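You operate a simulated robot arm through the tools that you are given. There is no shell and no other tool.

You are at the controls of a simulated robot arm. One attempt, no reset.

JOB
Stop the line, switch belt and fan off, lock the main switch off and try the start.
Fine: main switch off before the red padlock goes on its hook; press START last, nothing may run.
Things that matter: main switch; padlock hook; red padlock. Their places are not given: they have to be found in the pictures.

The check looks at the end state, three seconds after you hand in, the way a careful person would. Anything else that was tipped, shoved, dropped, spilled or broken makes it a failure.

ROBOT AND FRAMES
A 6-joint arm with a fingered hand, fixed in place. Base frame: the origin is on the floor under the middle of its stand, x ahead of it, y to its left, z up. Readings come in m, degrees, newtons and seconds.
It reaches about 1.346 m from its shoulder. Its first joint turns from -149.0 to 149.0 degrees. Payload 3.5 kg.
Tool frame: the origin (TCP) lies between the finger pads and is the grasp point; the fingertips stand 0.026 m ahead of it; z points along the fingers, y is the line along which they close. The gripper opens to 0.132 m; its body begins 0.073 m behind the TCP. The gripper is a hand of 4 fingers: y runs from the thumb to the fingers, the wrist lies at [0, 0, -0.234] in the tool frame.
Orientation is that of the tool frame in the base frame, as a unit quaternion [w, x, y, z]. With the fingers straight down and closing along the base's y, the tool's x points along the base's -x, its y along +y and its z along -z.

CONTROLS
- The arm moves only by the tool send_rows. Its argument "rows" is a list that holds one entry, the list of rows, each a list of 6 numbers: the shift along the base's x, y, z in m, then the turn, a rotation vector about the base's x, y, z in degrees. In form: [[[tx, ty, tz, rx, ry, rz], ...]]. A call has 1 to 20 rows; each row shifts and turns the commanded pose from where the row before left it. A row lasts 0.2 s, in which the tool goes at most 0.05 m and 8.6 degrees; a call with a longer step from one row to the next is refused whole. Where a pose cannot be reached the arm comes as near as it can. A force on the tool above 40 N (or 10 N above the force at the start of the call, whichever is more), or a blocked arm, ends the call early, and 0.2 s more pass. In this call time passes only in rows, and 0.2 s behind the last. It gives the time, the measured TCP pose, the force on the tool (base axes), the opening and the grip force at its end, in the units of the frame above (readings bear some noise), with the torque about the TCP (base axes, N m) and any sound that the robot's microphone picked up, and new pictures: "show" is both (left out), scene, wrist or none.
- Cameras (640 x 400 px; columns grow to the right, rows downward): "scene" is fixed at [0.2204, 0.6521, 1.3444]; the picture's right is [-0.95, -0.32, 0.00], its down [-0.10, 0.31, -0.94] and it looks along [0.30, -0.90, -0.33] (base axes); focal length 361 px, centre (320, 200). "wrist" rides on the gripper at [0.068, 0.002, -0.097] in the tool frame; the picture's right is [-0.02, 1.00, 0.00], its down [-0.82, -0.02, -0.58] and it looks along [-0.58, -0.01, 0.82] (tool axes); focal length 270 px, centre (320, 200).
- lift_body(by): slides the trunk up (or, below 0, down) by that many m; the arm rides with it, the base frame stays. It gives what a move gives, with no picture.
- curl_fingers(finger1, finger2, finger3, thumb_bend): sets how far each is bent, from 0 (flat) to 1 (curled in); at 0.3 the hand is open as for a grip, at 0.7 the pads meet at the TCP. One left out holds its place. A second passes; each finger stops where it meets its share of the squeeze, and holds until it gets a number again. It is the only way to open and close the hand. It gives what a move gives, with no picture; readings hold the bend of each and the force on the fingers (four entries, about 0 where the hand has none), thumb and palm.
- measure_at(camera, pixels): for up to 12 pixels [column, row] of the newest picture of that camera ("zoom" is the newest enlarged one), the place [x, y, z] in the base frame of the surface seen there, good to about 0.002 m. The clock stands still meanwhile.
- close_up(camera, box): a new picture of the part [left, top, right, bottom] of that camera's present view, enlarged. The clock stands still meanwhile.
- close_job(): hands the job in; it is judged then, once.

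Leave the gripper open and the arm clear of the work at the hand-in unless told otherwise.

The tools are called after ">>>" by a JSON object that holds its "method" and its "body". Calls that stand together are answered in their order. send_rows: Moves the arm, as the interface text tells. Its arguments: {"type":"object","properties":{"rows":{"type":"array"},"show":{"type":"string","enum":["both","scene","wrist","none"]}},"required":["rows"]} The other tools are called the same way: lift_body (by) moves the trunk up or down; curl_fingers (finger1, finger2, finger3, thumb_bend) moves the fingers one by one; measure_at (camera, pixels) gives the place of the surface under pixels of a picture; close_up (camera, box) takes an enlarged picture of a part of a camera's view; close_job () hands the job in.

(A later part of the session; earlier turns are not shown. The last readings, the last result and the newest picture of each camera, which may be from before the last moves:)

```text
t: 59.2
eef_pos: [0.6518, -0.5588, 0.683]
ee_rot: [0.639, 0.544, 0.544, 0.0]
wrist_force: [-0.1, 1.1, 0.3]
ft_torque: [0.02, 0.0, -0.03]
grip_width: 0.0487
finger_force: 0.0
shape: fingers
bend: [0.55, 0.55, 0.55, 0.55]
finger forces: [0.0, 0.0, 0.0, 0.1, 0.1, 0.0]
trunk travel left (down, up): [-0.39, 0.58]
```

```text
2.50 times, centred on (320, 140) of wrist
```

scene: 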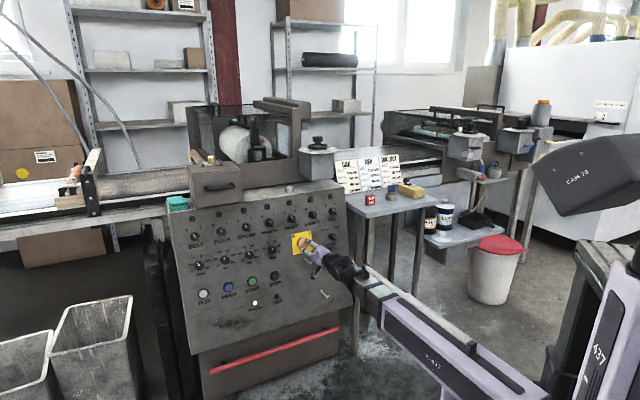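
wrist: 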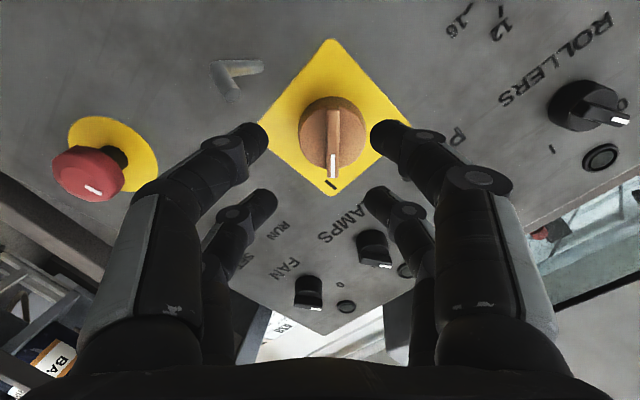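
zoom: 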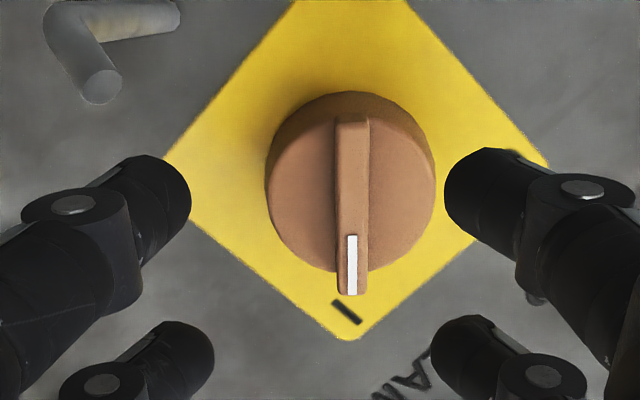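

The ridge is now upright in the view. Re-measuring its line for a precise approach.

>>> {"method": "measure_at", "body": {"camera": "zoom", "pixels": [[352, 130], [352, 150], [352, 170], [352, 190], [352, 207], [352, 225], [352, 250], [352, 270], [352, 288], [300, 190], [405, 190], [100, 85]]}}

```text
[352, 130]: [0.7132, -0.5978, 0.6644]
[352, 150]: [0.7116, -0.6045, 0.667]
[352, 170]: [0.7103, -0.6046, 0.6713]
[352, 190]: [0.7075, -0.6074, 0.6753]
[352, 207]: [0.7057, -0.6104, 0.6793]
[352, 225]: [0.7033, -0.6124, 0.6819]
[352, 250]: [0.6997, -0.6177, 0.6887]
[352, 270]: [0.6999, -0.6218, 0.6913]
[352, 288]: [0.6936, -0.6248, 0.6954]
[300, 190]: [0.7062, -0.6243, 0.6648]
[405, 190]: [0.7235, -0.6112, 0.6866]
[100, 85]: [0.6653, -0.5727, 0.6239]
```

Centre is (0.7045, −0.6112, 0.680). The remaining move is (0.0425, −0.0422). Approaching in gentle steps.

>>> {"method": "send_rows", "body": {"rows": [[[0.0142, -0.0141, 0, 0, 0, 0], [0.0142, -0.0141, 0, 0, 0, 0], [0.006, -0.006, 0, 0, 0, 0], [0.004, -0.004, 0, 0, 0, 0], [0.004, -0.004, 0, 0, 0, 0]]]}}

>>> {"method": "close_up", "body": {"camera": "wrist", "box": [220, 60, 420, 240]}}

```text
t: 60.4
eef_pos: [0.6948, -0.6018, 0.6812]
ee_rot: [0.638, 0.545, 0.545, 0.0]
wrist_force: [0.1, -0.1, 0.3]
ft_torque: [-0.04, 0.0, -0.02]
grip_width: 0.0488
finger_force: 0.0
shape: fingers
bend: [0.55, 0.55, 0.55, 0.55]
finger forces: [0.0, 0.0, 0.0, 0.1, 0.0, 0.0]
trunk travel left (down, up): [-0.39, 0.58]
```

scene: 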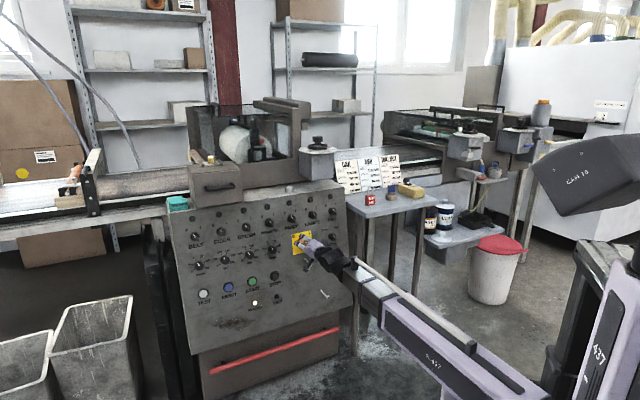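
wrist: 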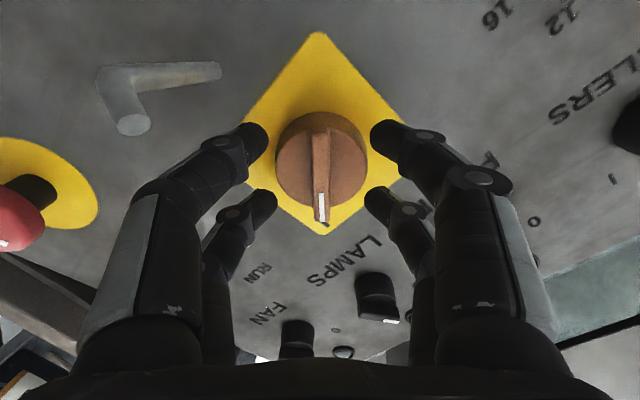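

```text
2.22 times, centred on (320, 150) of wrist
```

zoom: 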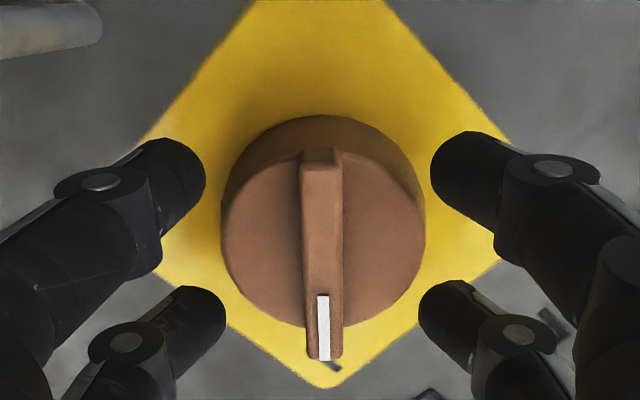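

Both finger pairs lie inside the ridge's length. Closing on the ridge.

>>> {"method": "curl_fingers", "body": {"finger1": 0.75, "finger2": 0.75, "finger3": 0.75, "thumb_bend": 0.75}}

>>> {"method": "close_up", "body": {"camera": "wrist", "box": [220, 60, 420, 240]}}

```text
t: 61.4
eef_pos: [0.6937, -0.6003, 0.6805]
ee_rot: [0.638, 0.545, 0.544, 0.0]
wrist_force: [-6.4, 4.9, -1.1]
ft_torque: [-0.05, 0.0, 0.0]
grip_width: 0.0185
finger_force: 18.4
shape: fingers
bend: [0.63, 0.63, 0.63, 0.68]
finger forces: [9.0, 9.4, 7.8, 0.0, 11.2, 0.0]
trunk travel left (down, up): [-0.39, 0.58]
```

```text
2.22 times, centred on (320, 150) of wrist
```

zoom: 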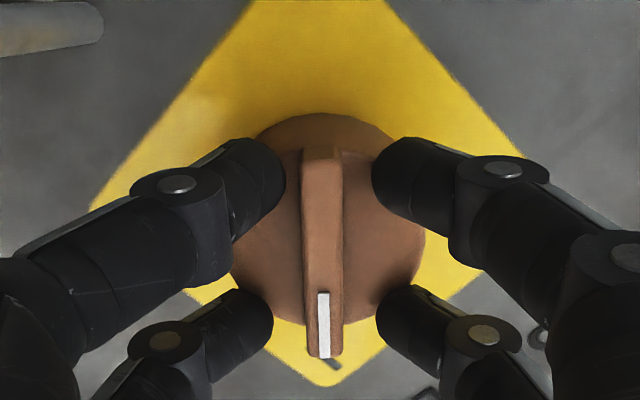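

The tips caught the disc's rim instead of the ridge (stopped at 18 mm width). I'll open, back off about 17 mm, pre-close to about 15 mm and slide on over the ridge.

>>> {"method": "curl_fingers", "body": {"finger1": 0.57, "finger2": 0.57, "finger3": 0.57, "thumb_bend": 0.57}}

>>> {"method": "send_rows", "body": {"rows": [[[-0.006, 0.006, 0, 0, 0, 0], [-0.006, 0.006, 0, 0, 0, 0]]], "show": "none"}}

>>> {"method": "curl_fingers", "body": {"finger1": 0.655, "finger2": 0.655, "finger3": 0.655, "thumb_bend": 0.655}}

>>> {"method": "send_rows", "body": {"rows": [[[0.002, -0.002, 0, 0, 0, 0]]], "show": "wrist"}}

>>> {"method": "close_up", "body": {"camera": "wrist", "box": [240, 80, 400, 240]}}

```text
t: 62.4
eef_pos: [0.6937, -0.6018, 0.6817]
ee_rot: [0.638, 0.546, 0.544, 0.0]
wrist_force: [0.3, 0.2, -0.3]
ft_torque: [-0.01, 0.02, 0.02]
grip_width: 0.0448
finger_force: 0.0
shape: fingers
bend: [0.56, 0.56, 0.56, 0.56]
finger forces: [0.1, 0.0, 0.0, 0.1, 0.0, 0.1]
trunk travel left (down, up): [-0.39, 0.58]
```

```text
t: 63.0
eef_pos: [0.6816, -0.5893, 0.6818]
ee_rot: [0.638, 0.545, 0.544, -0.001]
wrist_force: [-0.1, -0.1, 0.0]
ft_torque: [0.0, -0.04, 0.03]
grip_width: 0.045
finger_force: 0.0
shape: fingers
bend: [0.56, 0.56, 0.56, 0.56]
finger forces: [0.1, 0.1, 0.0, 0.0, 0.0, 0.0]
trunk travel left (down, up): [-0.39, 0.58]
```

```text
t: 64.0
eef_pos: [0.6824, -0.5891, 0.6815]
ee_rot: [0.638, 0.544, 0.544, 0.0]
wrist_force: [0.2, 0.5, -0.5]
ft_torque: [0.01, 0.0, -0.01]
grip_width: 0.0173
finger_force: 0.0
shape: fingers
bend: [0.65, 0.65, 0.65, 0.65]
finger forces: [0.1, 0.0, 0.0, 0.1, 0.0, 0.1]
trunk travel left (down, up): [-0.39, 0.58]
```

```text
t: 64.4
eef_pos: [0.6847, -0.5908, 0.6825]
ee_rot: [0.638, 0.544, 0.545, 0.001]
wrist_force: [0.4, -0.6, -0.2]
ft_torque: [0.01, 0.03, 0.01]
grip_width: 0.0172
finger_force: 0.0
shape: fingers
bend: [0.65, 0.65, 0.65, 0.65]
finger forces: [0.1, 0.0, 0.0, 0.0, 0.0, 0.1]
trunk travel left (down, up): [-0.39, 0.58]
```

wrist: 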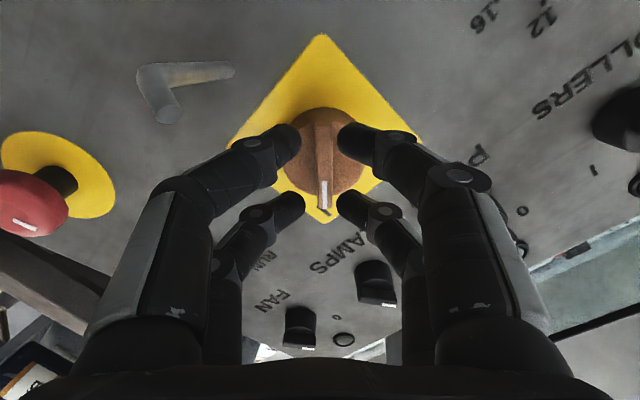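

```text
2.50 times, centred on (320, 160) of wrist
```

zoom: 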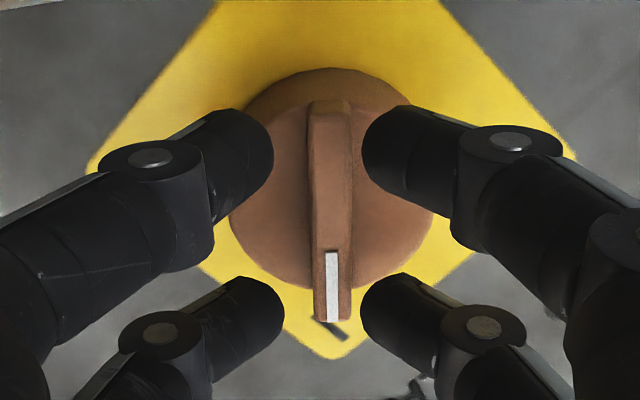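

The pre-closed tips straddle the ridge. Advancing in 2 mm steps until they are seated over it.

>>> {"method": "send_rows", "body": {"rows": [[[0.0022, -0.0022, 0, 0, 0, 0], [0.0022, -0.0022, 0, 0, 0, 0], [0.0015, -0.0015, 0, 0, 0, 0], [0.0015, -0.0015, 0, 0, 0, 0], [0.0015, -0.0015, 0, 0, 0, 0]]], "show": "wrist"}}

>>> {"method": "close_up", "body": {"camera": "wrist", "box": [240, 80, 400, 240]}}

```text
t: 65.6
eef_pos: [0.6924, -0.5995, 0.6816]
ee_rot: [0.638, 0.545, 0.544, 0.001]
wrist_force: [-4.7, 7.7, 0.6]
ft_torque: [-0.02, 0.0, 0.02]
grip_width: 0.0166
finger_force: 4.1
shape: fingers
bend: [0.65, 0.65, 0.65, 0.65]
finger forces: [2.0, 3.5, 3.1, 0.0, 0.1, 0.0]
trunk travel left (down, up): [-0.39, 0.58]
```

wrist: 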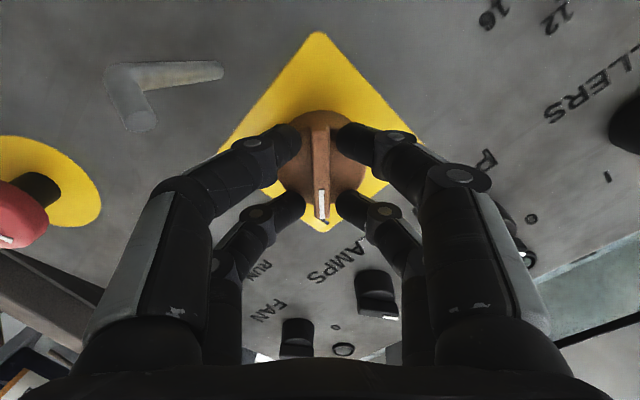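

```text
2.50 times, centred on (320, 160) of wrist
```

zoom: 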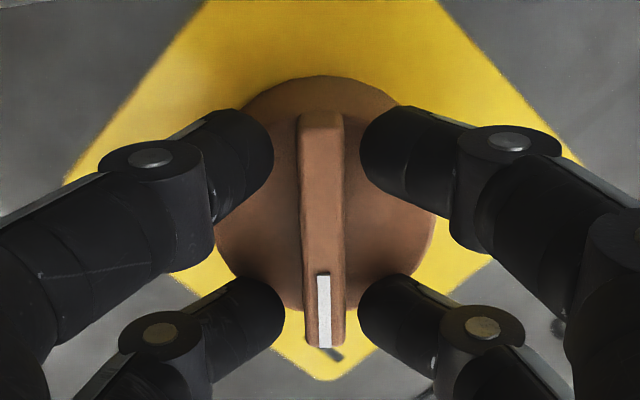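

The tips touch the disc face at about 9 N. I'll back off 1.5 mm and close on the ridge.

>>> {"method": "send_rows", "body": {"rows": [[[-0.0014, 0.0014, 0, 0, 0, 0]]], "show": "none"}}

>>> {"method": "curl_fingers", "body": {"finger1": 0.75, "finger2": 0.75, "finger3": 0.75, "thumb_bend": 0.75}}

>>> {"method": "close_up", "body": {"camera": "wrist", "box": [240, 80, 400, 240]}}

```text
t: 66.0
eef_pos: [0.6922, -0.5988, 0.6807]
ee_rot: [0.638, 0.545, 0.544, 0.0]
wrist_force: [0.3, -0.1, -0.2]
ft_torque: [0.0, 0.03, 0.02]
grip_width: 0.0168
finger_force: 0.0
shape: fingers
bend: [0.65, 0.65, 0.65, 0.65]
finger forces: [0.0, 0.0, 0.1, 0.0, 0.0, 0.1]
trunk travel left (down, up): [-0.39, 0.58]
```

```text
t: 67.0
eef_pos: [0.6918, -0.5984, 0.6814]
ee_rot: [0.638, 0.544, 0.544, 0.0]
wrist_force: [1.4, -6.7, -0.6]
ft_torque: [-0.02, 0.04, -0.08]
grip_width: 0.0046
finger_force: 9.6
shape: fingers
bend: [0.71, 0.71, 0.73, 0.71]
finger forces: [4.7, 4.7, 4.1, 0.0, 5.9, 0.0]
trunk travel left (down, up): [-0.39, 0.58]
```

```text
2.50 times, centred on (320, 160) of wrist
```

zoom: 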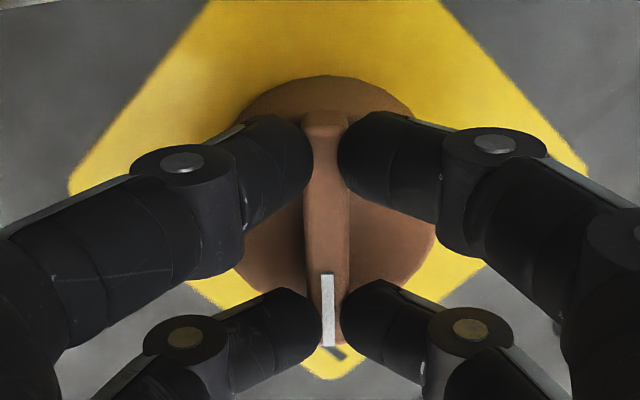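

All four fingers hold the ridge with about 5 N each. Turning counter-clockwise 30° first.

>>> {"method": "send_rows", "body": {"rows": [[[0, 0, 0, -3.5, 3.5, 0.92], [0, 0, 0, -5.21, 5.21, 1.375], [0, 0, 0, -5.21, 5.21, 1.375], [0, 0, 0, -5.21, 5.21, 1.375]]], "show": "wrist"}}

>>> {"method": "close_up", "body": {"camera": "wrist", "box": [240, 80, 400, 240]}}

```text
t: 68.0
eef_pos: [0.6912, -0.5979, 0.6816]
ee_rot: [0.62, 0.399, 0.658, -0.152]
wrist_force: [-13.0, 9.2, 0.6]
ft_torque: [0.17, 0.12, -0.01]
grip_width: 0.0001
finger_force: 16.3
shape: fingers
bend: [0.74, 0.74, 0.73, 0.74]
finger forces: [8.1, 4.7, 7.2, 0.1, 13.0, 0.0]
trunk travel left (down, up): [-0.39, 0.58]
```

wrist: 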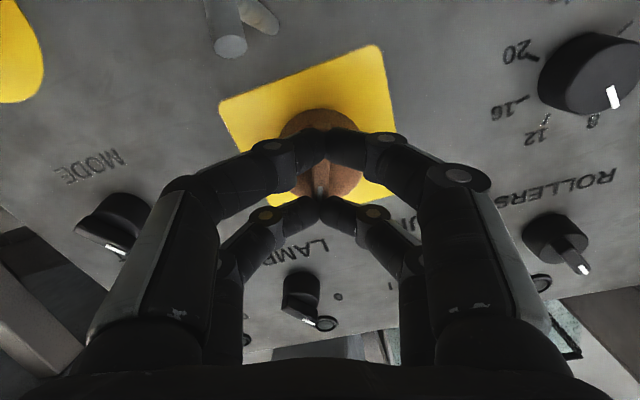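

```text
2.50 times, centred on (320, 160) of wrist
```

zoom: 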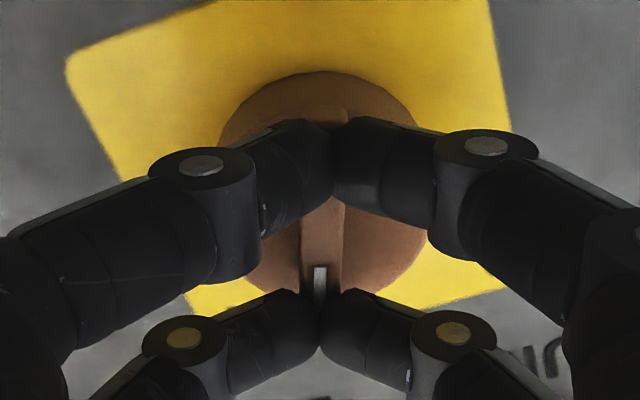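

The knob turned with the hand (now about +18°), but the fingertips have squeezed off the top of the ridge. I'll back off, reopen to straddle, seat deeper against the disc face and keep the fingers there while turning.

>>> {"method": "send_rows", "body": {"rows": [[[-0.006, 0.006, 0, 0, 0, 0]]], "show": "none"}}

>>> {"method": "curl_fingers", "body": {"finger1": 0.65, "finger2": 0.65, "finger3": 0.65, "thumb_bend": 0.65}}

>>> {"method": "close_up", "body": {"camera": "wrist", "box": [240, 80, 400, 240]}}

```text
t: 68.4
eef_pos: [0.6858, -0.5917, 0.6826]
ee_rot: [0.62, 0.4, 0.658, -0.153]
wrist_force: [-0.4, 0.3, 0.4]
ft_torque: [0.02, 0.0, 0.02]
grip_width: 0.0
finger_force: 0.0
shape: fingers
bend: [0.73, 0.74, 0.73, 0.73]
finger forces: [0.0, 0.1, 0.1, 0.0, 0.1, 0.0]
trunk travel left (down, up): [-0.39, 0.58]
```

```text
t: 69.4
eef_pos: [0.6867, -0.5932, 0.6821]
ee_rot: [0.62, 0.401, 0.657, -0.152]
wrist_force: [0.0, -0.9, 0.1]
ft_torque: [0.01, 0.04, 0.0]
grip_width: 0.0157
finger_force: 0.1
shape: fingers
bend: [0.65, 0.65, 0.65, 0.65]
finger forces: [0.0, 0.0, 0.0, 0.0, 0.0, 0.0]
trunk travel left (down, up): [-0.39, 0.58]
```

```text
2.50 times, centred on (320, 160) of wrist
```

zoom: 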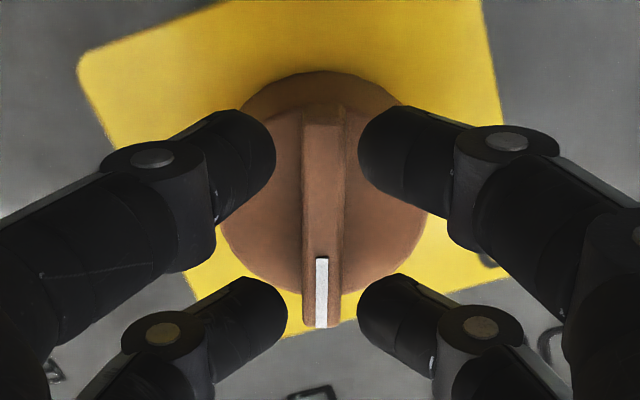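

The switch stands at about +18° and is aligned with the hand. Advancing to seat.

>>> {"method": "send_rows", "body": {"rows": [[[0.003, -0.003, 0, 0, 0, 0], [0.002, -0.002, 0, 0, 0, 0], [0.0012, -0.0012, 0, 0, 0, 0]]], "show": "none"}}

>>> {"method": "curl_fingers", "body": {"finger1": 0.685, "finger2": 0.685, "finger3": 0.685, "thumb_bend": 0.685}}

>>> {"method": "send_rows", "body": {"rows": [[[0.001, -0.001, 0, 0, 0, 0], [0.001, -0.001, 0, 0, 0, 0]]], "show": "wrist"}}

>>> {"method": "close_up", "body": {"camera": "wrist", "box": [240, 80, 400, 240]}}

```text
t: 70.2
eef_pos: [0.6914, -0.597, 0.6814]
ee_rot: [0.62, 0.4, 0.658, -0.152]
wrist_force: [0.3, -0.5, -0.1]
ft_torque: [-0.01, 0.01, -0.02]
grip_width: 0.0159
finger_force: 0.1
shape: fingers
bend: [0.65, 0.65, 0.65, 0.65]
finger forces: [0.0, 0.1, 0.0, 0.0, 0.0, 0.0]
trunk travel left (down, up): [-0.39, 0.58]
```

```text
t: 71.2
eef_pos: [0.692, -0.5976, 0.6817]
ee_rot: [0.62, 0.4, 0.657, -0.152]
wrist_force: [-1.0, -0.3, -0.3]
ft_torque: [0.01, -0.02, 0.02]
grip_width: 0.0088
finger_force: 0.7
shape: fingers
bend: [0.67, 0.68, 0.67, 0.68]
finger forces: [0.4, 0.0, 0.5, 0.0, 0.4, 0.0]
trunk travel left (down, up): [-0.39, 0.58]
```

```text
t: 71.8
eef_pos: [0.6931, -0.5994, 0.6834]
ee_rot: [0.62, 0.401, 0.657, -0.152]
wrist_force: [-1.4, 3.5, -1.3]
ft_torque: [0.01, 0.0, 0.04]
grip_width: 0.0086
finger_force: 1.9
shape: fingers
bend: [0.67, 0.68, 0.68, 0.68]
finger forces: [1.2, 1.3, 1.7, 0.0, 0.4, 0.0]
trunk travel left (down, up): [-0.39, 0.58]
```

wrist: 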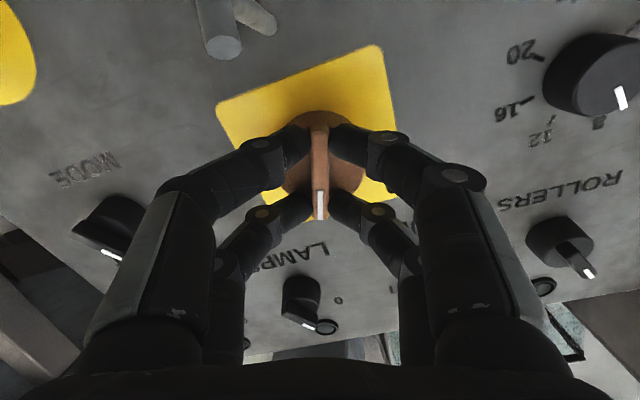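

```text
2.50 times, centred on (320, 160) of wrist
```

zoom: 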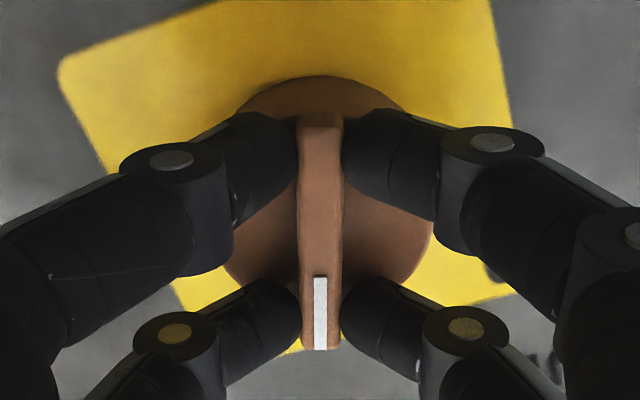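

Now the ridge is well caged between all four fingertips. Turning another 30° counter-clockwise.

>>> {"method": "send_rows", "body": {"rows": [[[0, 0, 0, -3.5, 3.5, 0.92], [0, 0, 0, -5.21, 5.21, 1.375], [0, 0, 0, -5.21, 5.21, 1.375], [0, 0, 0, -5.21, 5.21, 1.375]]], "show": "wrist"}}

>>> {"method": "close_up", "body": {"camera": "wrist", "box": [240, 80, 400, 240]}}

```text
t: 72.8
eef_pos: [0.692, -0.6004, 0.6824]
ee_rot: [0.567, 0.231, 0.733, -0.296]
wrist_force: [-6.6, 3.6, -1.3]
ft_torque: [-0.01, -0.03, -0.12]
grip_width: 0.0083
finger_force: 5.5
shape: fingers
bend: [0.68, 0.68, 0.68, 0.68]
finger forces: [1.7, 1.2, 6.0, 0.0, 1.1, 0.0]
trunk travel left (down, up): [-0.39, 0.58]
```

wrist: 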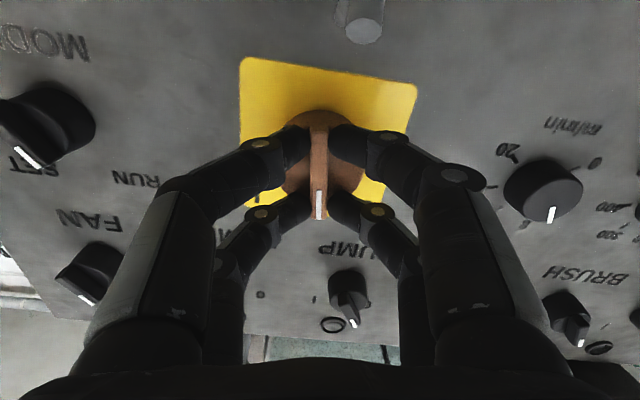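

```text
2.50 times, centred on (320, 160) of wrist
```

zoom: 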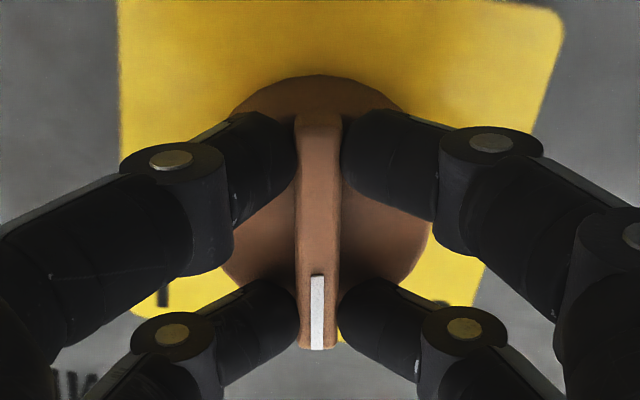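

It turns cleanly (now about −10°). Continuing 30° further.

>>> {"method": "send_rows", "body": {"rows": [[[0, 0, 0, -5.21, 5.21, 1.375], [0, 0, 0, -5.21, 5.21, 1.375], [0, 0, 0, -5.21, 5.21, 1.375], [0, 0, 0, -5.21, 5.21, 1.375]]], "show": "wrist"}}

>>> {"method": "close_up", "body": {"camera": "wrist", "box": [240, 80, 400, 240]}}

```text
t: 73.8
eef_pos: [0.6921, -0.6008, 0.6821]
ee_rot: [0.47, 0.032, 0.769, -0.432]
wrist_force: [-9.3, 5.0, -1.0]
ft_torque: [0.03, 0.04, -0.07]
grip_width: 0.008
finger_force: 7.2
shape: fingers
bend: [0.68, 0.68, 0.69, 0.68]
finger forces: [2.7, 2.3, 4.8, 0.1, 3.3, 0.0]
trunk travel left (down, up): [-0.39, 0.58]
```

wrist: 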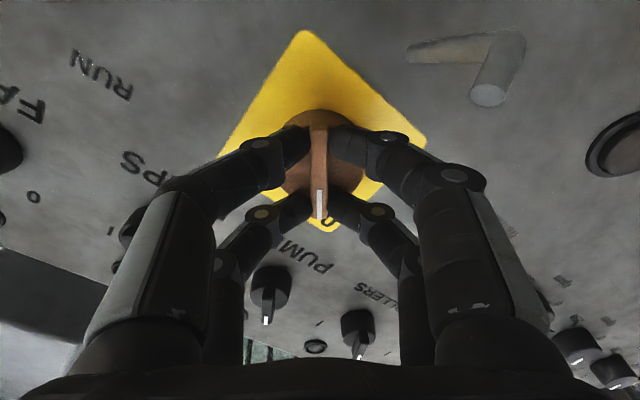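

```text
2.50 times, centred on (320, 160) of wrist
```

zoom: 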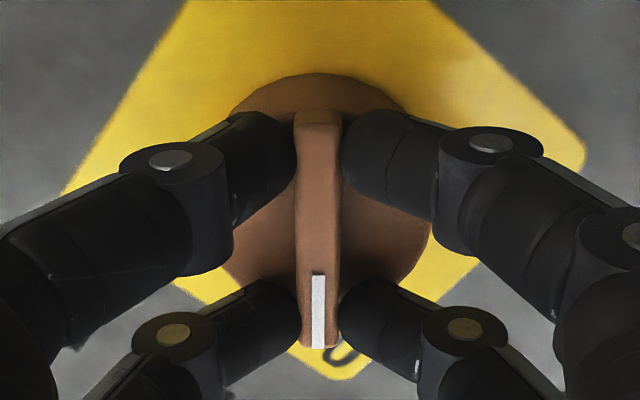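

The pointer is nearly at 0 (about −40°). One more row of −7° to reach the stop.

>>> {"method": "send_rows", "body": {"rows": [[[0, 0, 0, -4.87, 4.87, 1.28]]], "show": "wrist"}}

>>> {"method": "close_up", "body": {"camera": "wrist", "box": [240, 80, 400, 240]}}

>>> {"method": "close_up", "body": {"camera": "scene", "box": [160, 180, 360, 320]}}

```text
t: 74.2
eef_pos: [0.6932, -0.6011, 0.6827]
ee_rot: [0.443, -0.013, 0.769, -0.46]
wrist_force: [-10.5, 3.5, 0.7]
ft_torque: [0.03, -0.05, -0.12]
grip_width: 0.0084
finger_force: 6.0
shape: fingers
bend: [0.68, 0.68, 0.69, 0.68]
finger forces: [3.0, 1.1, 6.3, 0.0, 2.6, 0.0]
trunk travel left (down, up): [-0.39, 0.58]
```

wrist: 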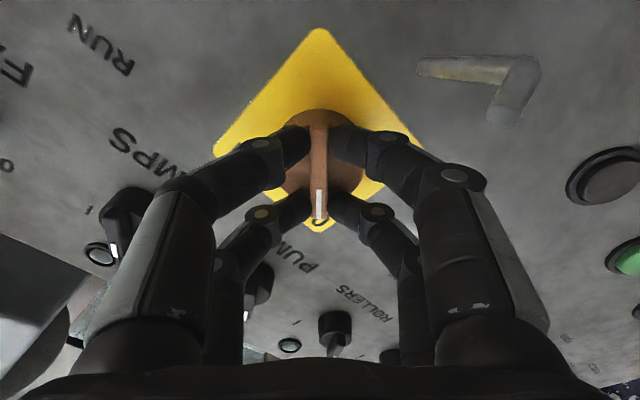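

```text
2.50 times, centred on (320, 160) of wrist
```

zoom: 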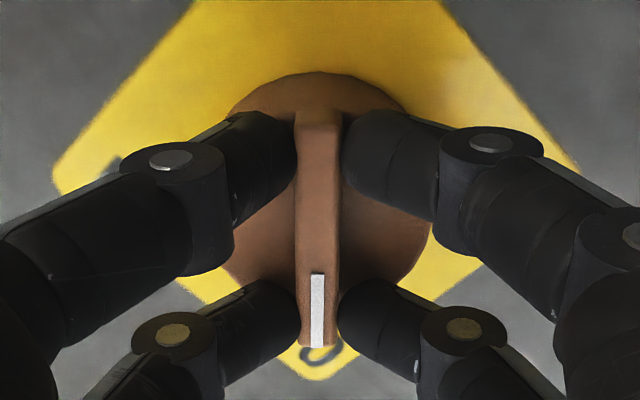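

```text
2.86 times, centred on (260, 250) of scene
```

zoom: 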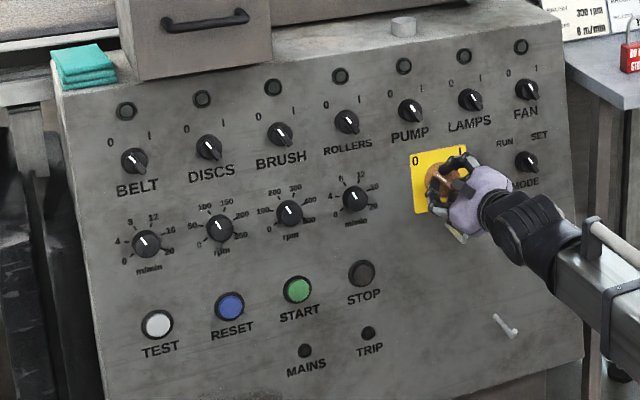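

MAINS lamp is now dark, so the main switch is off. Before retreating I'll check the hook tip's position relative to the fingers, at (502,112) in the wrist view.

>>> {"method": "measure_at", "body": {"camera": "wrist", "pixels": [[502, 114], [510, 95], [530, 70], [470, 70], [425, 68], [455, 175], [460, 190], [480, 200], [390, 140], [430, 165]]}}

>>> {"method": "curl_fingers", "body": {"finger1": 0.64, "finger2": 0.64, "finger3": 0.64, "thumb_bend": 0.64}}

```text
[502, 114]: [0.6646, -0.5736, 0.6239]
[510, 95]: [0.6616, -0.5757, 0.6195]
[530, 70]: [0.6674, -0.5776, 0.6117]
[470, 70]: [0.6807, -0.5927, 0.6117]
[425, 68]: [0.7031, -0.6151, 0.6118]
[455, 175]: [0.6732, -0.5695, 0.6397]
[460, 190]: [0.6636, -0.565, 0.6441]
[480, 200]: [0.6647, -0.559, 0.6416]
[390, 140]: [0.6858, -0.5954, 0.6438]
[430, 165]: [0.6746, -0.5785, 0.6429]
```

```text
t: 75.2
eef_pos: [0.6929, -0.6007, 0.6841]
ee_rot: [0.444, -0.013, 0.769, -0.461]
wrist_force: [-9.1, 12.4, 1.8]
ft_torque: [0.02, 0.0, 0.06]
grip_width: 0.0121
finger_force: 7.9
shape: fingers
bend: [0.67, 0.67, 0.67, 0.66]
finger forces: [3.7, 4.5, 3.8, 0.0, 4.2, 0.0]
trunk travel left (down, up): [-0.39, 0.58]
```

The hook tip top is at z≈0.624, while finger surfaces near it are at about 0.64, so it is clear. The tips press on the disc as they open, so I'm retreating straight back first.

>>> {"method": "send_rows", "body": {"rows": [[[-0.004, 0.004, 0, 0, 0, 0], [-0.006, 0.006, 0, 0, 0, 0], [-0.01, 0.01, 0, 0, 0, 0], [-0.015, 0.015, 0, 0, 0, 0]]]}}

>>> {"method": "close_up", "body": {"camera": "scene", "box": [240, 210, 360, 310]}}

```text
t: 76.2
eef_pos: [0.6581, -0.5659, 0.6809]
ee_rot: [0.444, -0.013, 0.77, -0.459]
wrist_force: [0.2, 0.3, -0.1]
ft_torque: [0.01, 0.0, -0.02]
grip_width: 0.019
finger_force: 0.0
shape: fingers
bend: [0.64, 0.64, 0.64, 0.64]
finger forces: [0.0, 0.0, 0.0, 0.0, 0.0, 0.1]
trunk travel left (down, up): [-0.39, 0.58]
```

scene: 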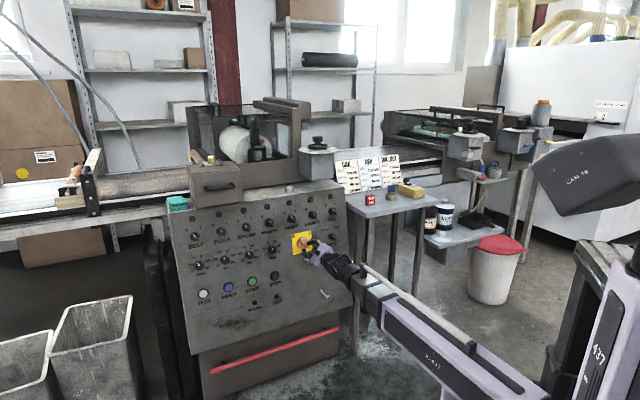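
wrist: 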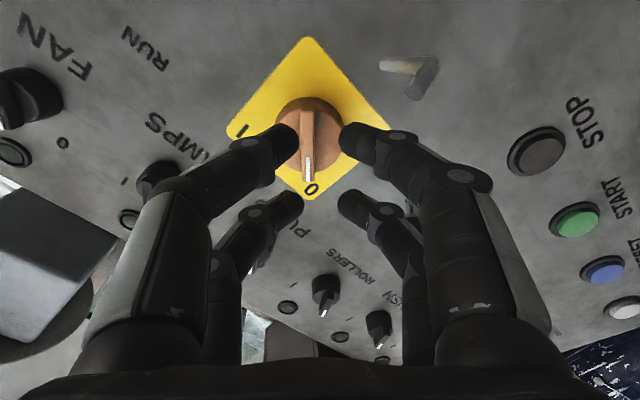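

```text
4.00 times, centred on (300, 260) of scene
```

zoom: 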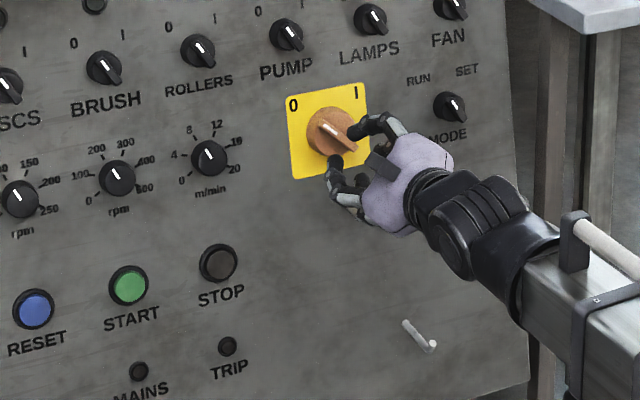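

The main switch is at 0 and MAINS is out. Next is the padlock. I'll back off, roll the hand level again (+47°), raise it above table height, and move in front of the padlock.

>>> {"method": "send_rows", "body": {"rows": [[[-0.011, 0.011, 0, 0, 0, 0], [-0.011, 0.011, 0, 0, 0, 0], [0, 0, 0, 5.43, -5.43, -1.43], [0, 0, 0, 5.43, -5.43, -1.43], [0, 0, 0, 5.43, -5.43, -1.43], [0, 0, 0, 5.43, -5.43, -1.43], [0, 0, 0, 5.43, -5.43, -1.43], [0, 0, 0, 5.43, -5.43, -1.43]]], "show": "none"}}

>>> {"method": "lift_body", "body": {"by": 0.18}}

>>> {"method": "send_rows", "body": {"rows": [[[-0.0337, -0.0309, 0, 0, 0, 0], [-0.0337, -0.0309, 0, 0, 0, 0], [-0.0337, -0.0309, 0, 0, 0, 0], [-0.0337, -0.0309, 0, 0, 0, 0], [-0.0337, -0.0309, 0, 0, 0, 0], [-0.0337, -0.0309, 0, 0, 0, 0], [-0.0337, -0.0309, 0, 0, 0, 0]]]}}

```text
t: 78.0
eef_pos: [0.6361, -0.5438, 0.6818]
ee_rot: [0.59, 0.295, 0.711, -0.244]
wrist_force: [0.1, -0.7, 0.5]
ft_torque: [-0.01, 0.02, -0.03]
grip_width: 0.0191
finger_force: 0.0
shape: fingers
bend: [0.64, 0.64, 0.64, 0.64]
finger forces: [0.0, 0.1, 0.0, 0.0, 0.1, 0.1]
trunk travel left (down, up): [-0.39, 0.58]
```

```text
t: 80.0
eef_pos: [0.6368, -0.5441, 0.8617]
ee_rot: [0.59, 0.294, 0.711, -0.245]
wrist_force: [0.1, -0.5, -0.1]
ft_torque: [0.03, 0.01, -0.01]
grip_width: 0.0188
finger_force: 0.1
shape: fingers
bend: [0.64, 0.64, 0.64, 0.64]
finger forces: [0.1, 0.0, 0.1, 0.0, 0.0, 0.0]
trunk travel left (down, up): [-0.57, 0.4]
```

```text
t: 81.6
eef_pos: [0.4009, -0.762, 0.8617]
ee_rot: [0.589, 0.294, 0.712, -0.245]
wrist_force: [0.3, 0.8, -1.3]
ft_torque: [-0.04, 0.0, 0.01]
grip_width: 0.0192
finger_force: 0.0
shape: fingers
bend: [0.64, 0.64, 0.64, 0.64]
finger forces: [0.0, 0.1, 0.0, 0.0, 0.0, 0.0]
trunk travel left (down, up): [-0.57, 0.4]
```

scene: 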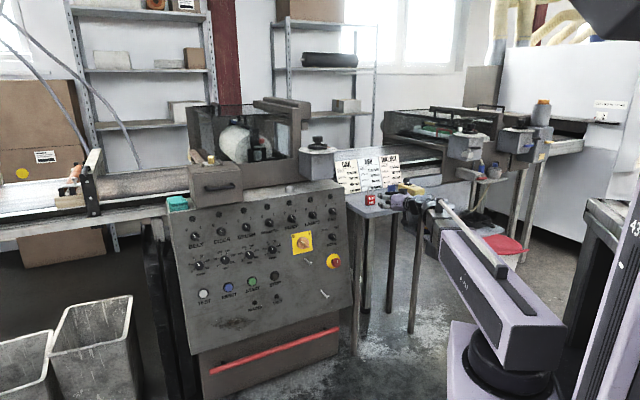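
wrist: 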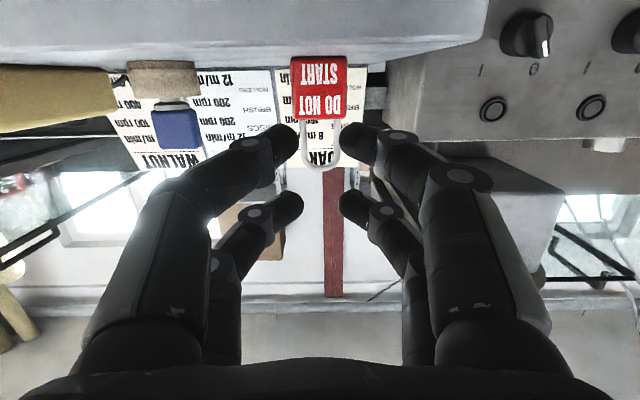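

The padlock is straight ahead at (320,90), upside down in the view. I'll open the hand to 0.48 and measure the lock closely.

>>> {"method": "curl_fingers", "body": {"finger1": 0.48, "finger2": 0.48, "finger3": 0.48, "thumb_bend": 0.48}}

>>> {"method": "close_up", "body": {"camera": "wrist", "box": [260, 40, 380, 180]}}

>>> {"method": "measure_at", "body": {"camera": "zoom", "pixels": [[250, 60], [390, 60], [250, 200], [395, 200], [320, 130], [275, 260], [365, 260], [320, 342], [320, 215], [245, 130], [395, 130], [320, 50]]}}

```text
t: 82.6
eef_pos: [0.401, -0.7608, 0.8614]
ee_rot: [0.59, 0.294, 0.711, -0.245]
wrist_force: [-0.4, 0.5, -0.1]
ft_torque: [-0.01, 0.0, 0.0]
grip_width: 0.072
finger_force: 0.1
shape: fingers
bend: [0.48, 0.48, 0.48, 0.48]
finger forces: [0.0, 0.1, 0.0, 0.1, 0.0, 0.0]
trunk travel left (down, up): [-0.57, 0.4]
```

```text
2.86 times, centred on (320, 110) of wrist
```

zoom: 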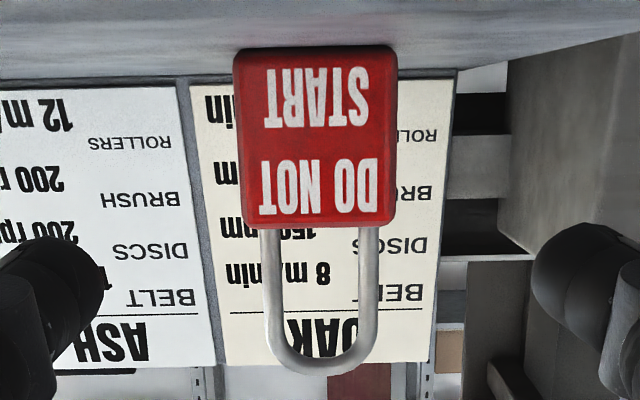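

```text
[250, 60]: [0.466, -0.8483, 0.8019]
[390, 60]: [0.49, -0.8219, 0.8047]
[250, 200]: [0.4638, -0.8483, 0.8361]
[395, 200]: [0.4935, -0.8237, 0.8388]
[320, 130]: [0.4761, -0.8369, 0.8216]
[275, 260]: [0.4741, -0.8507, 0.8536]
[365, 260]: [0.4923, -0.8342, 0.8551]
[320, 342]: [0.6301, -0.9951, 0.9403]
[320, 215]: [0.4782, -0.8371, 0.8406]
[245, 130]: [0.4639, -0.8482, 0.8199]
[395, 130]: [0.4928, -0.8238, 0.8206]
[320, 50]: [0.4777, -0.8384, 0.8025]
```

Lock details:
- Front face is centred at (0.478, −0.836).
- The body is about 42 mm wide, z 0.80–0.8425.
- The shackle's inner top is at about 0.876.

I'll lower to z≈0.836 so the lower fingers clear the table by 5 mm or more, and move forward around the lock.

>>> {"method": "lift_body", "body": {"by": -0.025}}

>>> {"method": "send_rows", "body": {"rows": [[[0.0145, -0.0142, 0, 0, 0, 0], [0.0145, -0.0142, 0, 0, 0, 0], [0.0145, -0.0142, 0, 0, 0, 0]]]}}

>>> {"method": "close_up", "body": {"camera": "scene", "box": [340, 160, 460, 235]}}

```text
t: 83.3
eef_pos: [0.402, -0.7618, 0.8376]
ee_rot: [0.59, 0.294, 0.711, -0.245]
wrist_force: [0.1, 0.2, -0.5]
ft_torque: [-0.01, 0.0, -0.03]
grip_width: 0.0721
finger_force: 0.0
shape: fingers
bend: [0.48, 0.48, 0.48, 0.48]
finger forces: [0.0, 0.0, 0.0, 0.0, 0.1, 0.0]
trunk travel left (down, up): [-0.545, 0.425]
```

```text
t: 84.1
eef_pos: [0.4461, -0.8047, 0.8365]
ee_rot: [0.591, 0.293, 0.711, -0.245]
wrist_force: [-0.2, -0.8, 1.0]
ft_torque: [0.01, -0.02, -0.01]
grip_width: 0.072
finger_force: 0.0
shape: fingers
bend: [0.48, 0.48, 0.48, 0.48]
finger forces: [0.1, 0.1, 0.0, 0.1, 0.0, 0.1]
trunk travel left (down, up): [-0.545, 0.425]
```

scene: 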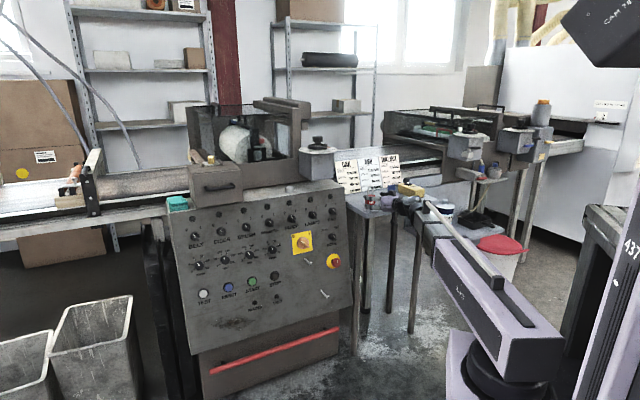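
wrist: 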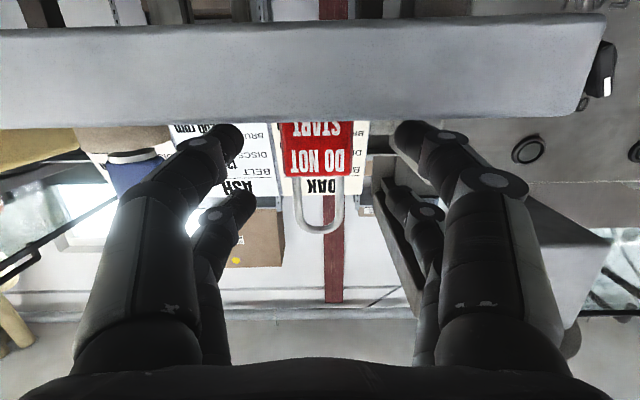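

```text
5.33 times, centred on (400, 198) of scene
```

zoom: 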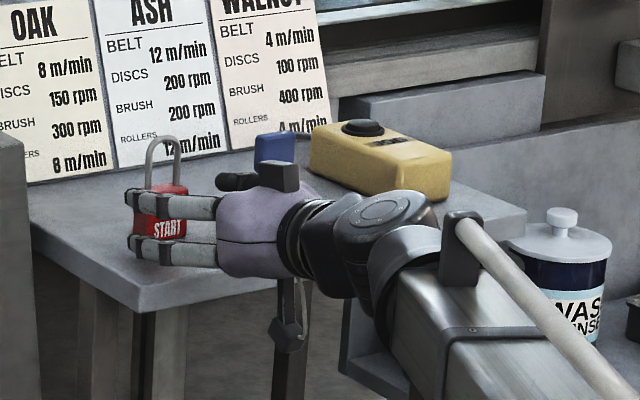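

The camera stays in front of the table edge with about 2 cm to spare after the final move, and the lock is centred between the fingers. Moving in the last part.

>>> {"method": "send_rows", "body": {"rows": [[[0.0091, -0.009, 0, 0, 0, 0], [0.0091, -0.009, 0, 0, 0, 0], [0.0091, -0.009, 0, 0, 0, 0]]]}}

>>> {"method": "close_up", "body": {"camera": "scene", "box": [340, 160, 460, 235]}}

>>> {"method": "close_up", "body": {"camera": "wrist", "box": [200, 90, 440, 240]}}

```text
t: 84.9
eef_pos: [0.474, -0.8318, 0.8367]
ee_rot: [0.59, 0.294, 0.71, -0.246]
wrist_force: [0.5, -0.2, -0.5]
ft_torque: [0.0, 0.02, 0.03]
grip_width: 0.072
finger_force: 0.0
shape: fingers
bend: [0.48, 0.48, 0.48, 0.48]
finger forces: [0.0, 0.1, 0.0, 0.0, 0.0, 0.0]
trunk travel left (down, up): [-0.545, 0.425]
```

scene: 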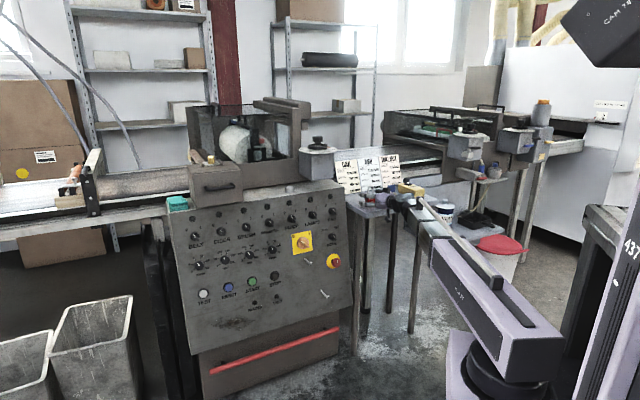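
wrist: 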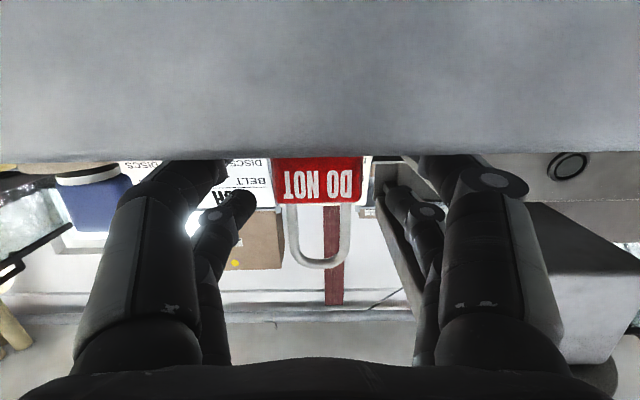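

```text
5.33 times, centred on (400, 198) of scene
```

zoom: 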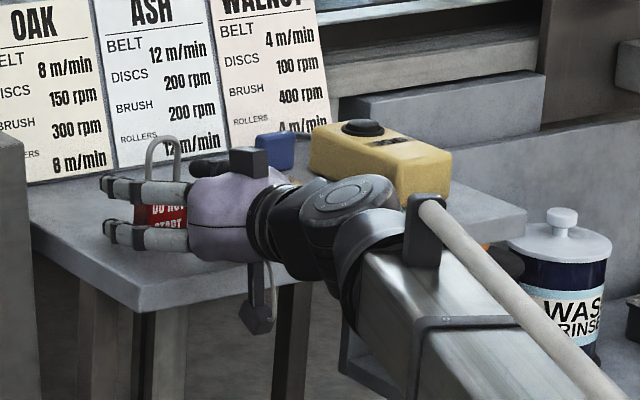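

```text
2.67 times, centred on (320, 165) of wrist
```

zoom: 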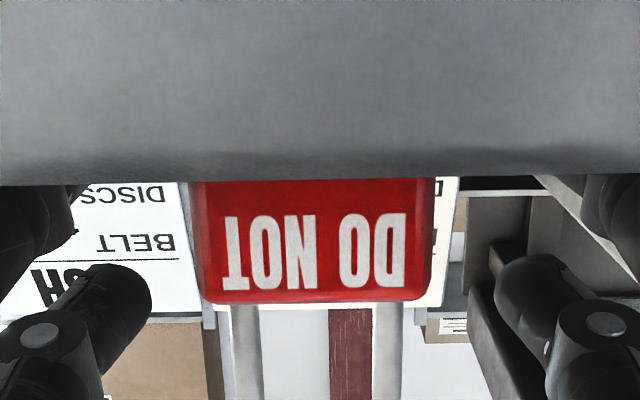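

I'll check the upper fingertips' height relative to the lock body before closing.

>>> {"method": "measure_at", "body": {"camera": "zoom", "pixels": [[120, 280], [140, 290], [515, 270], [505, 285], [320, 295], [245, 340], [388, 340], [220, 240], [410, 240], [100, 270], [530, 260]]}}

```text
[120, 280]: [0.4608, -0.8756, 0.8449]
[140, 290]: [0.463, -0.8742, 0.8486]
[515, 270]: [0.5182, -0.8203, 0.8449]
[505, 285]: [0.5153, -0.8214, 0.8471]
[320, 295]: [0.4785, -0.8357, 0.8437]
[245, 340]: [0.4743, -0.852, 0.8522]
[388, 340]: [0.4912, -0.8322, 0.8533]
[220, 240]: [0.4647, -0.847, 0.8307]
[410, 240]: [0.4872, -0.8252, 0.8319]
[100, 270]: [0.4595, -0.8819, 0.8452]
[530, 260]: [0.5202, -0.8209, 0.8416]
```

The upper tips (z≈0.85) will close just above the body onto the shackle legs, about 5 mm behind their centres. I'll shift back 3.5 mm and then close gently.

>>> {"method": "send_rows", "body": {"rows": [[[-0.0025, 0.0025, 0, 0, 0, 0]]], "show": "none"}}

>>> {"method": "curl_fingers", "body": {"finger1": 0.56, "finger2": 0.56, "finger3": 0.56, "thumb_bend": 0.56}}

>>> {"method": "close_up", "body": {"camera": "wrist", "box": [200, 90, 440, 240]}}

```text
t: 85.3
eef_pos: [0.4707, -0.8294, 0.8373]
ee_rot: [0.591, 0.294, 0.71, -0.247]
wrist_force: [-0.2, 0.8, -0.3]
ft_torque: [0.0, 0.01, -0.03]
grip_width: 0.0718
finger_force: 0.1
shape: fingers
bend: [0.48, 0.48, 0.48, 0.48]
finger forces: [0.1, 0.0, 0.0, 0.1, 0.0, 0.1]
trunk travel left (down, up): [-0.545, 0.425]
```

```text
t: 86.3
eef_pos: [0.4703, -0.8298, 0.8368]
ee_rot: [0.591, 0.293, 0.711, -0.245]
wrist_force: [0.1, -0.6, -0.7]
ft_torque: [0.02, -0.01, 0.0]
grip_width: 0.0463
finger_force: 0.0
shape: fingers
bend: [0.56, 0.56, 0.56, 0.56]
finger forces: [0.0, 0.0, 0.1, 0.0, 0.0, 0.0]
trunk travel left (down, up): [-0.545, 0.425]
```

```text
2.67 times, centred on (320, 165) of wrist
```

zoom: 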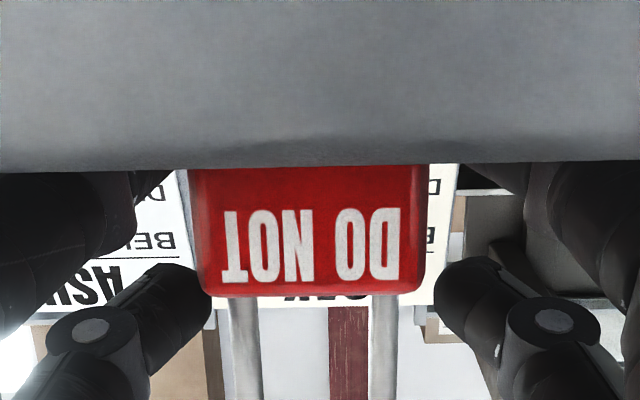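

The lock is about 3 mm to the thumb side. Shifting the hand 3 mm and closing further.

>>> {"method": "send_rows", "body": {"rows": [[[-0.0021, -0.0021, 0, 0, 0, 0]]], "show": "none"}}

>>> {"method": "curl_fingers", "body": {"finger1": 0.65, "finger2": 0.62, "finger3": 0.62, "thumb_bend": 0.65}}

>>> {"method": "close_up", "body": {"camera": "wrist", "box": [200, 90, 440, 240]}}

>>> {"method": "close_up", "body": {"camera": "scene", "box": [340, 165, 420, 215]}}

```text
t: 86.7
eef_pos: [0.4678, -0.83, 0.8368]
ee_rot: [0.591, 0.294, 0.71, -0.245]
wrist_force: [-0.2, 0.6, -0.6]
ft_torque: [-0.02, -0.04, 0.04]
grip_width: 0.0461
finger_force: 0.1
shape: fingers
bend: [0.56, 0.56, 0.56, 0.56]
finger forces: [0.1, 0.0, 0.1, 0.1, 0.0, 0.0]
trunk travel left (down, up): [-0.545, 0.425]
```

```text
t: 87.7
eef_pos: [0.4688, -0.8307, 0.8362]
ee_rot: [0.59, 0.293, 0.711, -0.245]
wrist_force: [-0.5, -0.4, 0.3]
ft_torque: [-0.01, -0.03, 0.0]
grip_width: 0.0384
finger_force: 7.1
shape: fingers
bend: [0.58, 0.6, 0.61, 0.61]
finger forces: [5.5, 1.3, 0.7, 0.0, 6.5, 0.0]
trunk travel left (down, up): [-0.545, 0.425]
```

```text
2.67 times, centred on (320, 165) of wrist
```

zoom: 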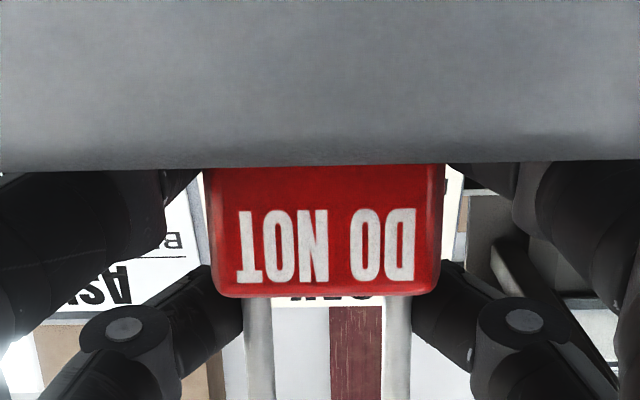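

```text
8.00 times, centred on (380, 190) of scene
```

zoom: 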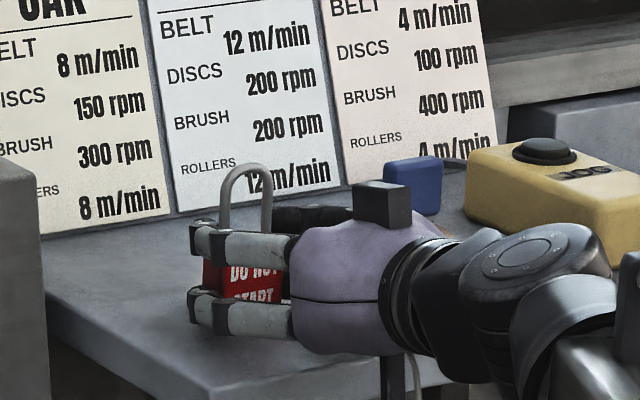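

The lower pair holds the body (about 6 N) and the upper pair rests on the shackle legs. I'll firm up the grip and lift 4 cm.

>>> {"method": "curl_fingers", "body": {"finger1": 0.78, "finger2": 0.66, "finger3": 0.66, "thumb_bend": 0.78}}

>>> {"method": "lift_body", "body": {"by": 0.01}}

>>> {"method": "close_up", "body": {"camera": "scene", "box": [340, 165, 420, 215]}}

```text
t: 88.7
eef_pos: [0.4685, -0.8312, 0.838]
ee_rot: [0.59, 0.294, 0.71, -0.246]
wrist_force: [-1.4, -1.2, 2.7]
ft_torque: [-0.07, 0.08, 0.0]
grip_width: 0.0373
finger_force: 18.3
shape: fingers
bend: [0.55, 0.59, 0.65, 0.67]
finger forces: [10.1, 7.5, 0.7, 0.1, 17.8, 0.0]
trunk travel left (down, up): [-0.545, 0.425]
```

```text
t: 89.3
eef_pos: [0.4684, -0.83, 0.8472]
ee_rot: [0.591, 0.293, 0.711, -0.245]
wrist_force: [0.5, 0.2, -1.2]
ft_torque: [0.02, 0.06, 0.0]
grip_width: 0.0371
finger_force: 17.6
shape: fingers
bend: [0.54, 0.59, 0.65, 0.68]
finger forces: [10.7, 7.2, 0.3, 0.1, 17.4, 0.1]
trunk travel left (down, up): [-0.555, 0.415]
```

```text
8.00 times, centred on (380, 190) of scene
```

zoom: 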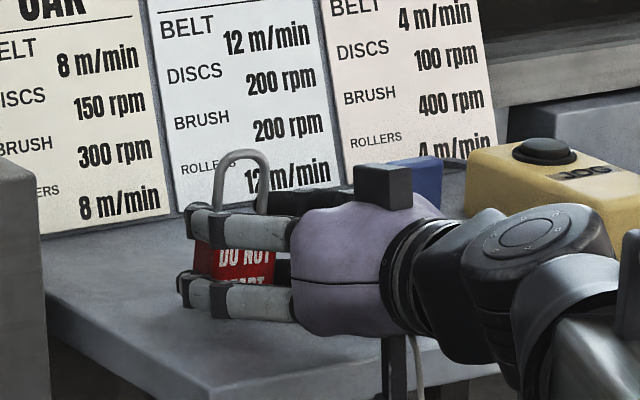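

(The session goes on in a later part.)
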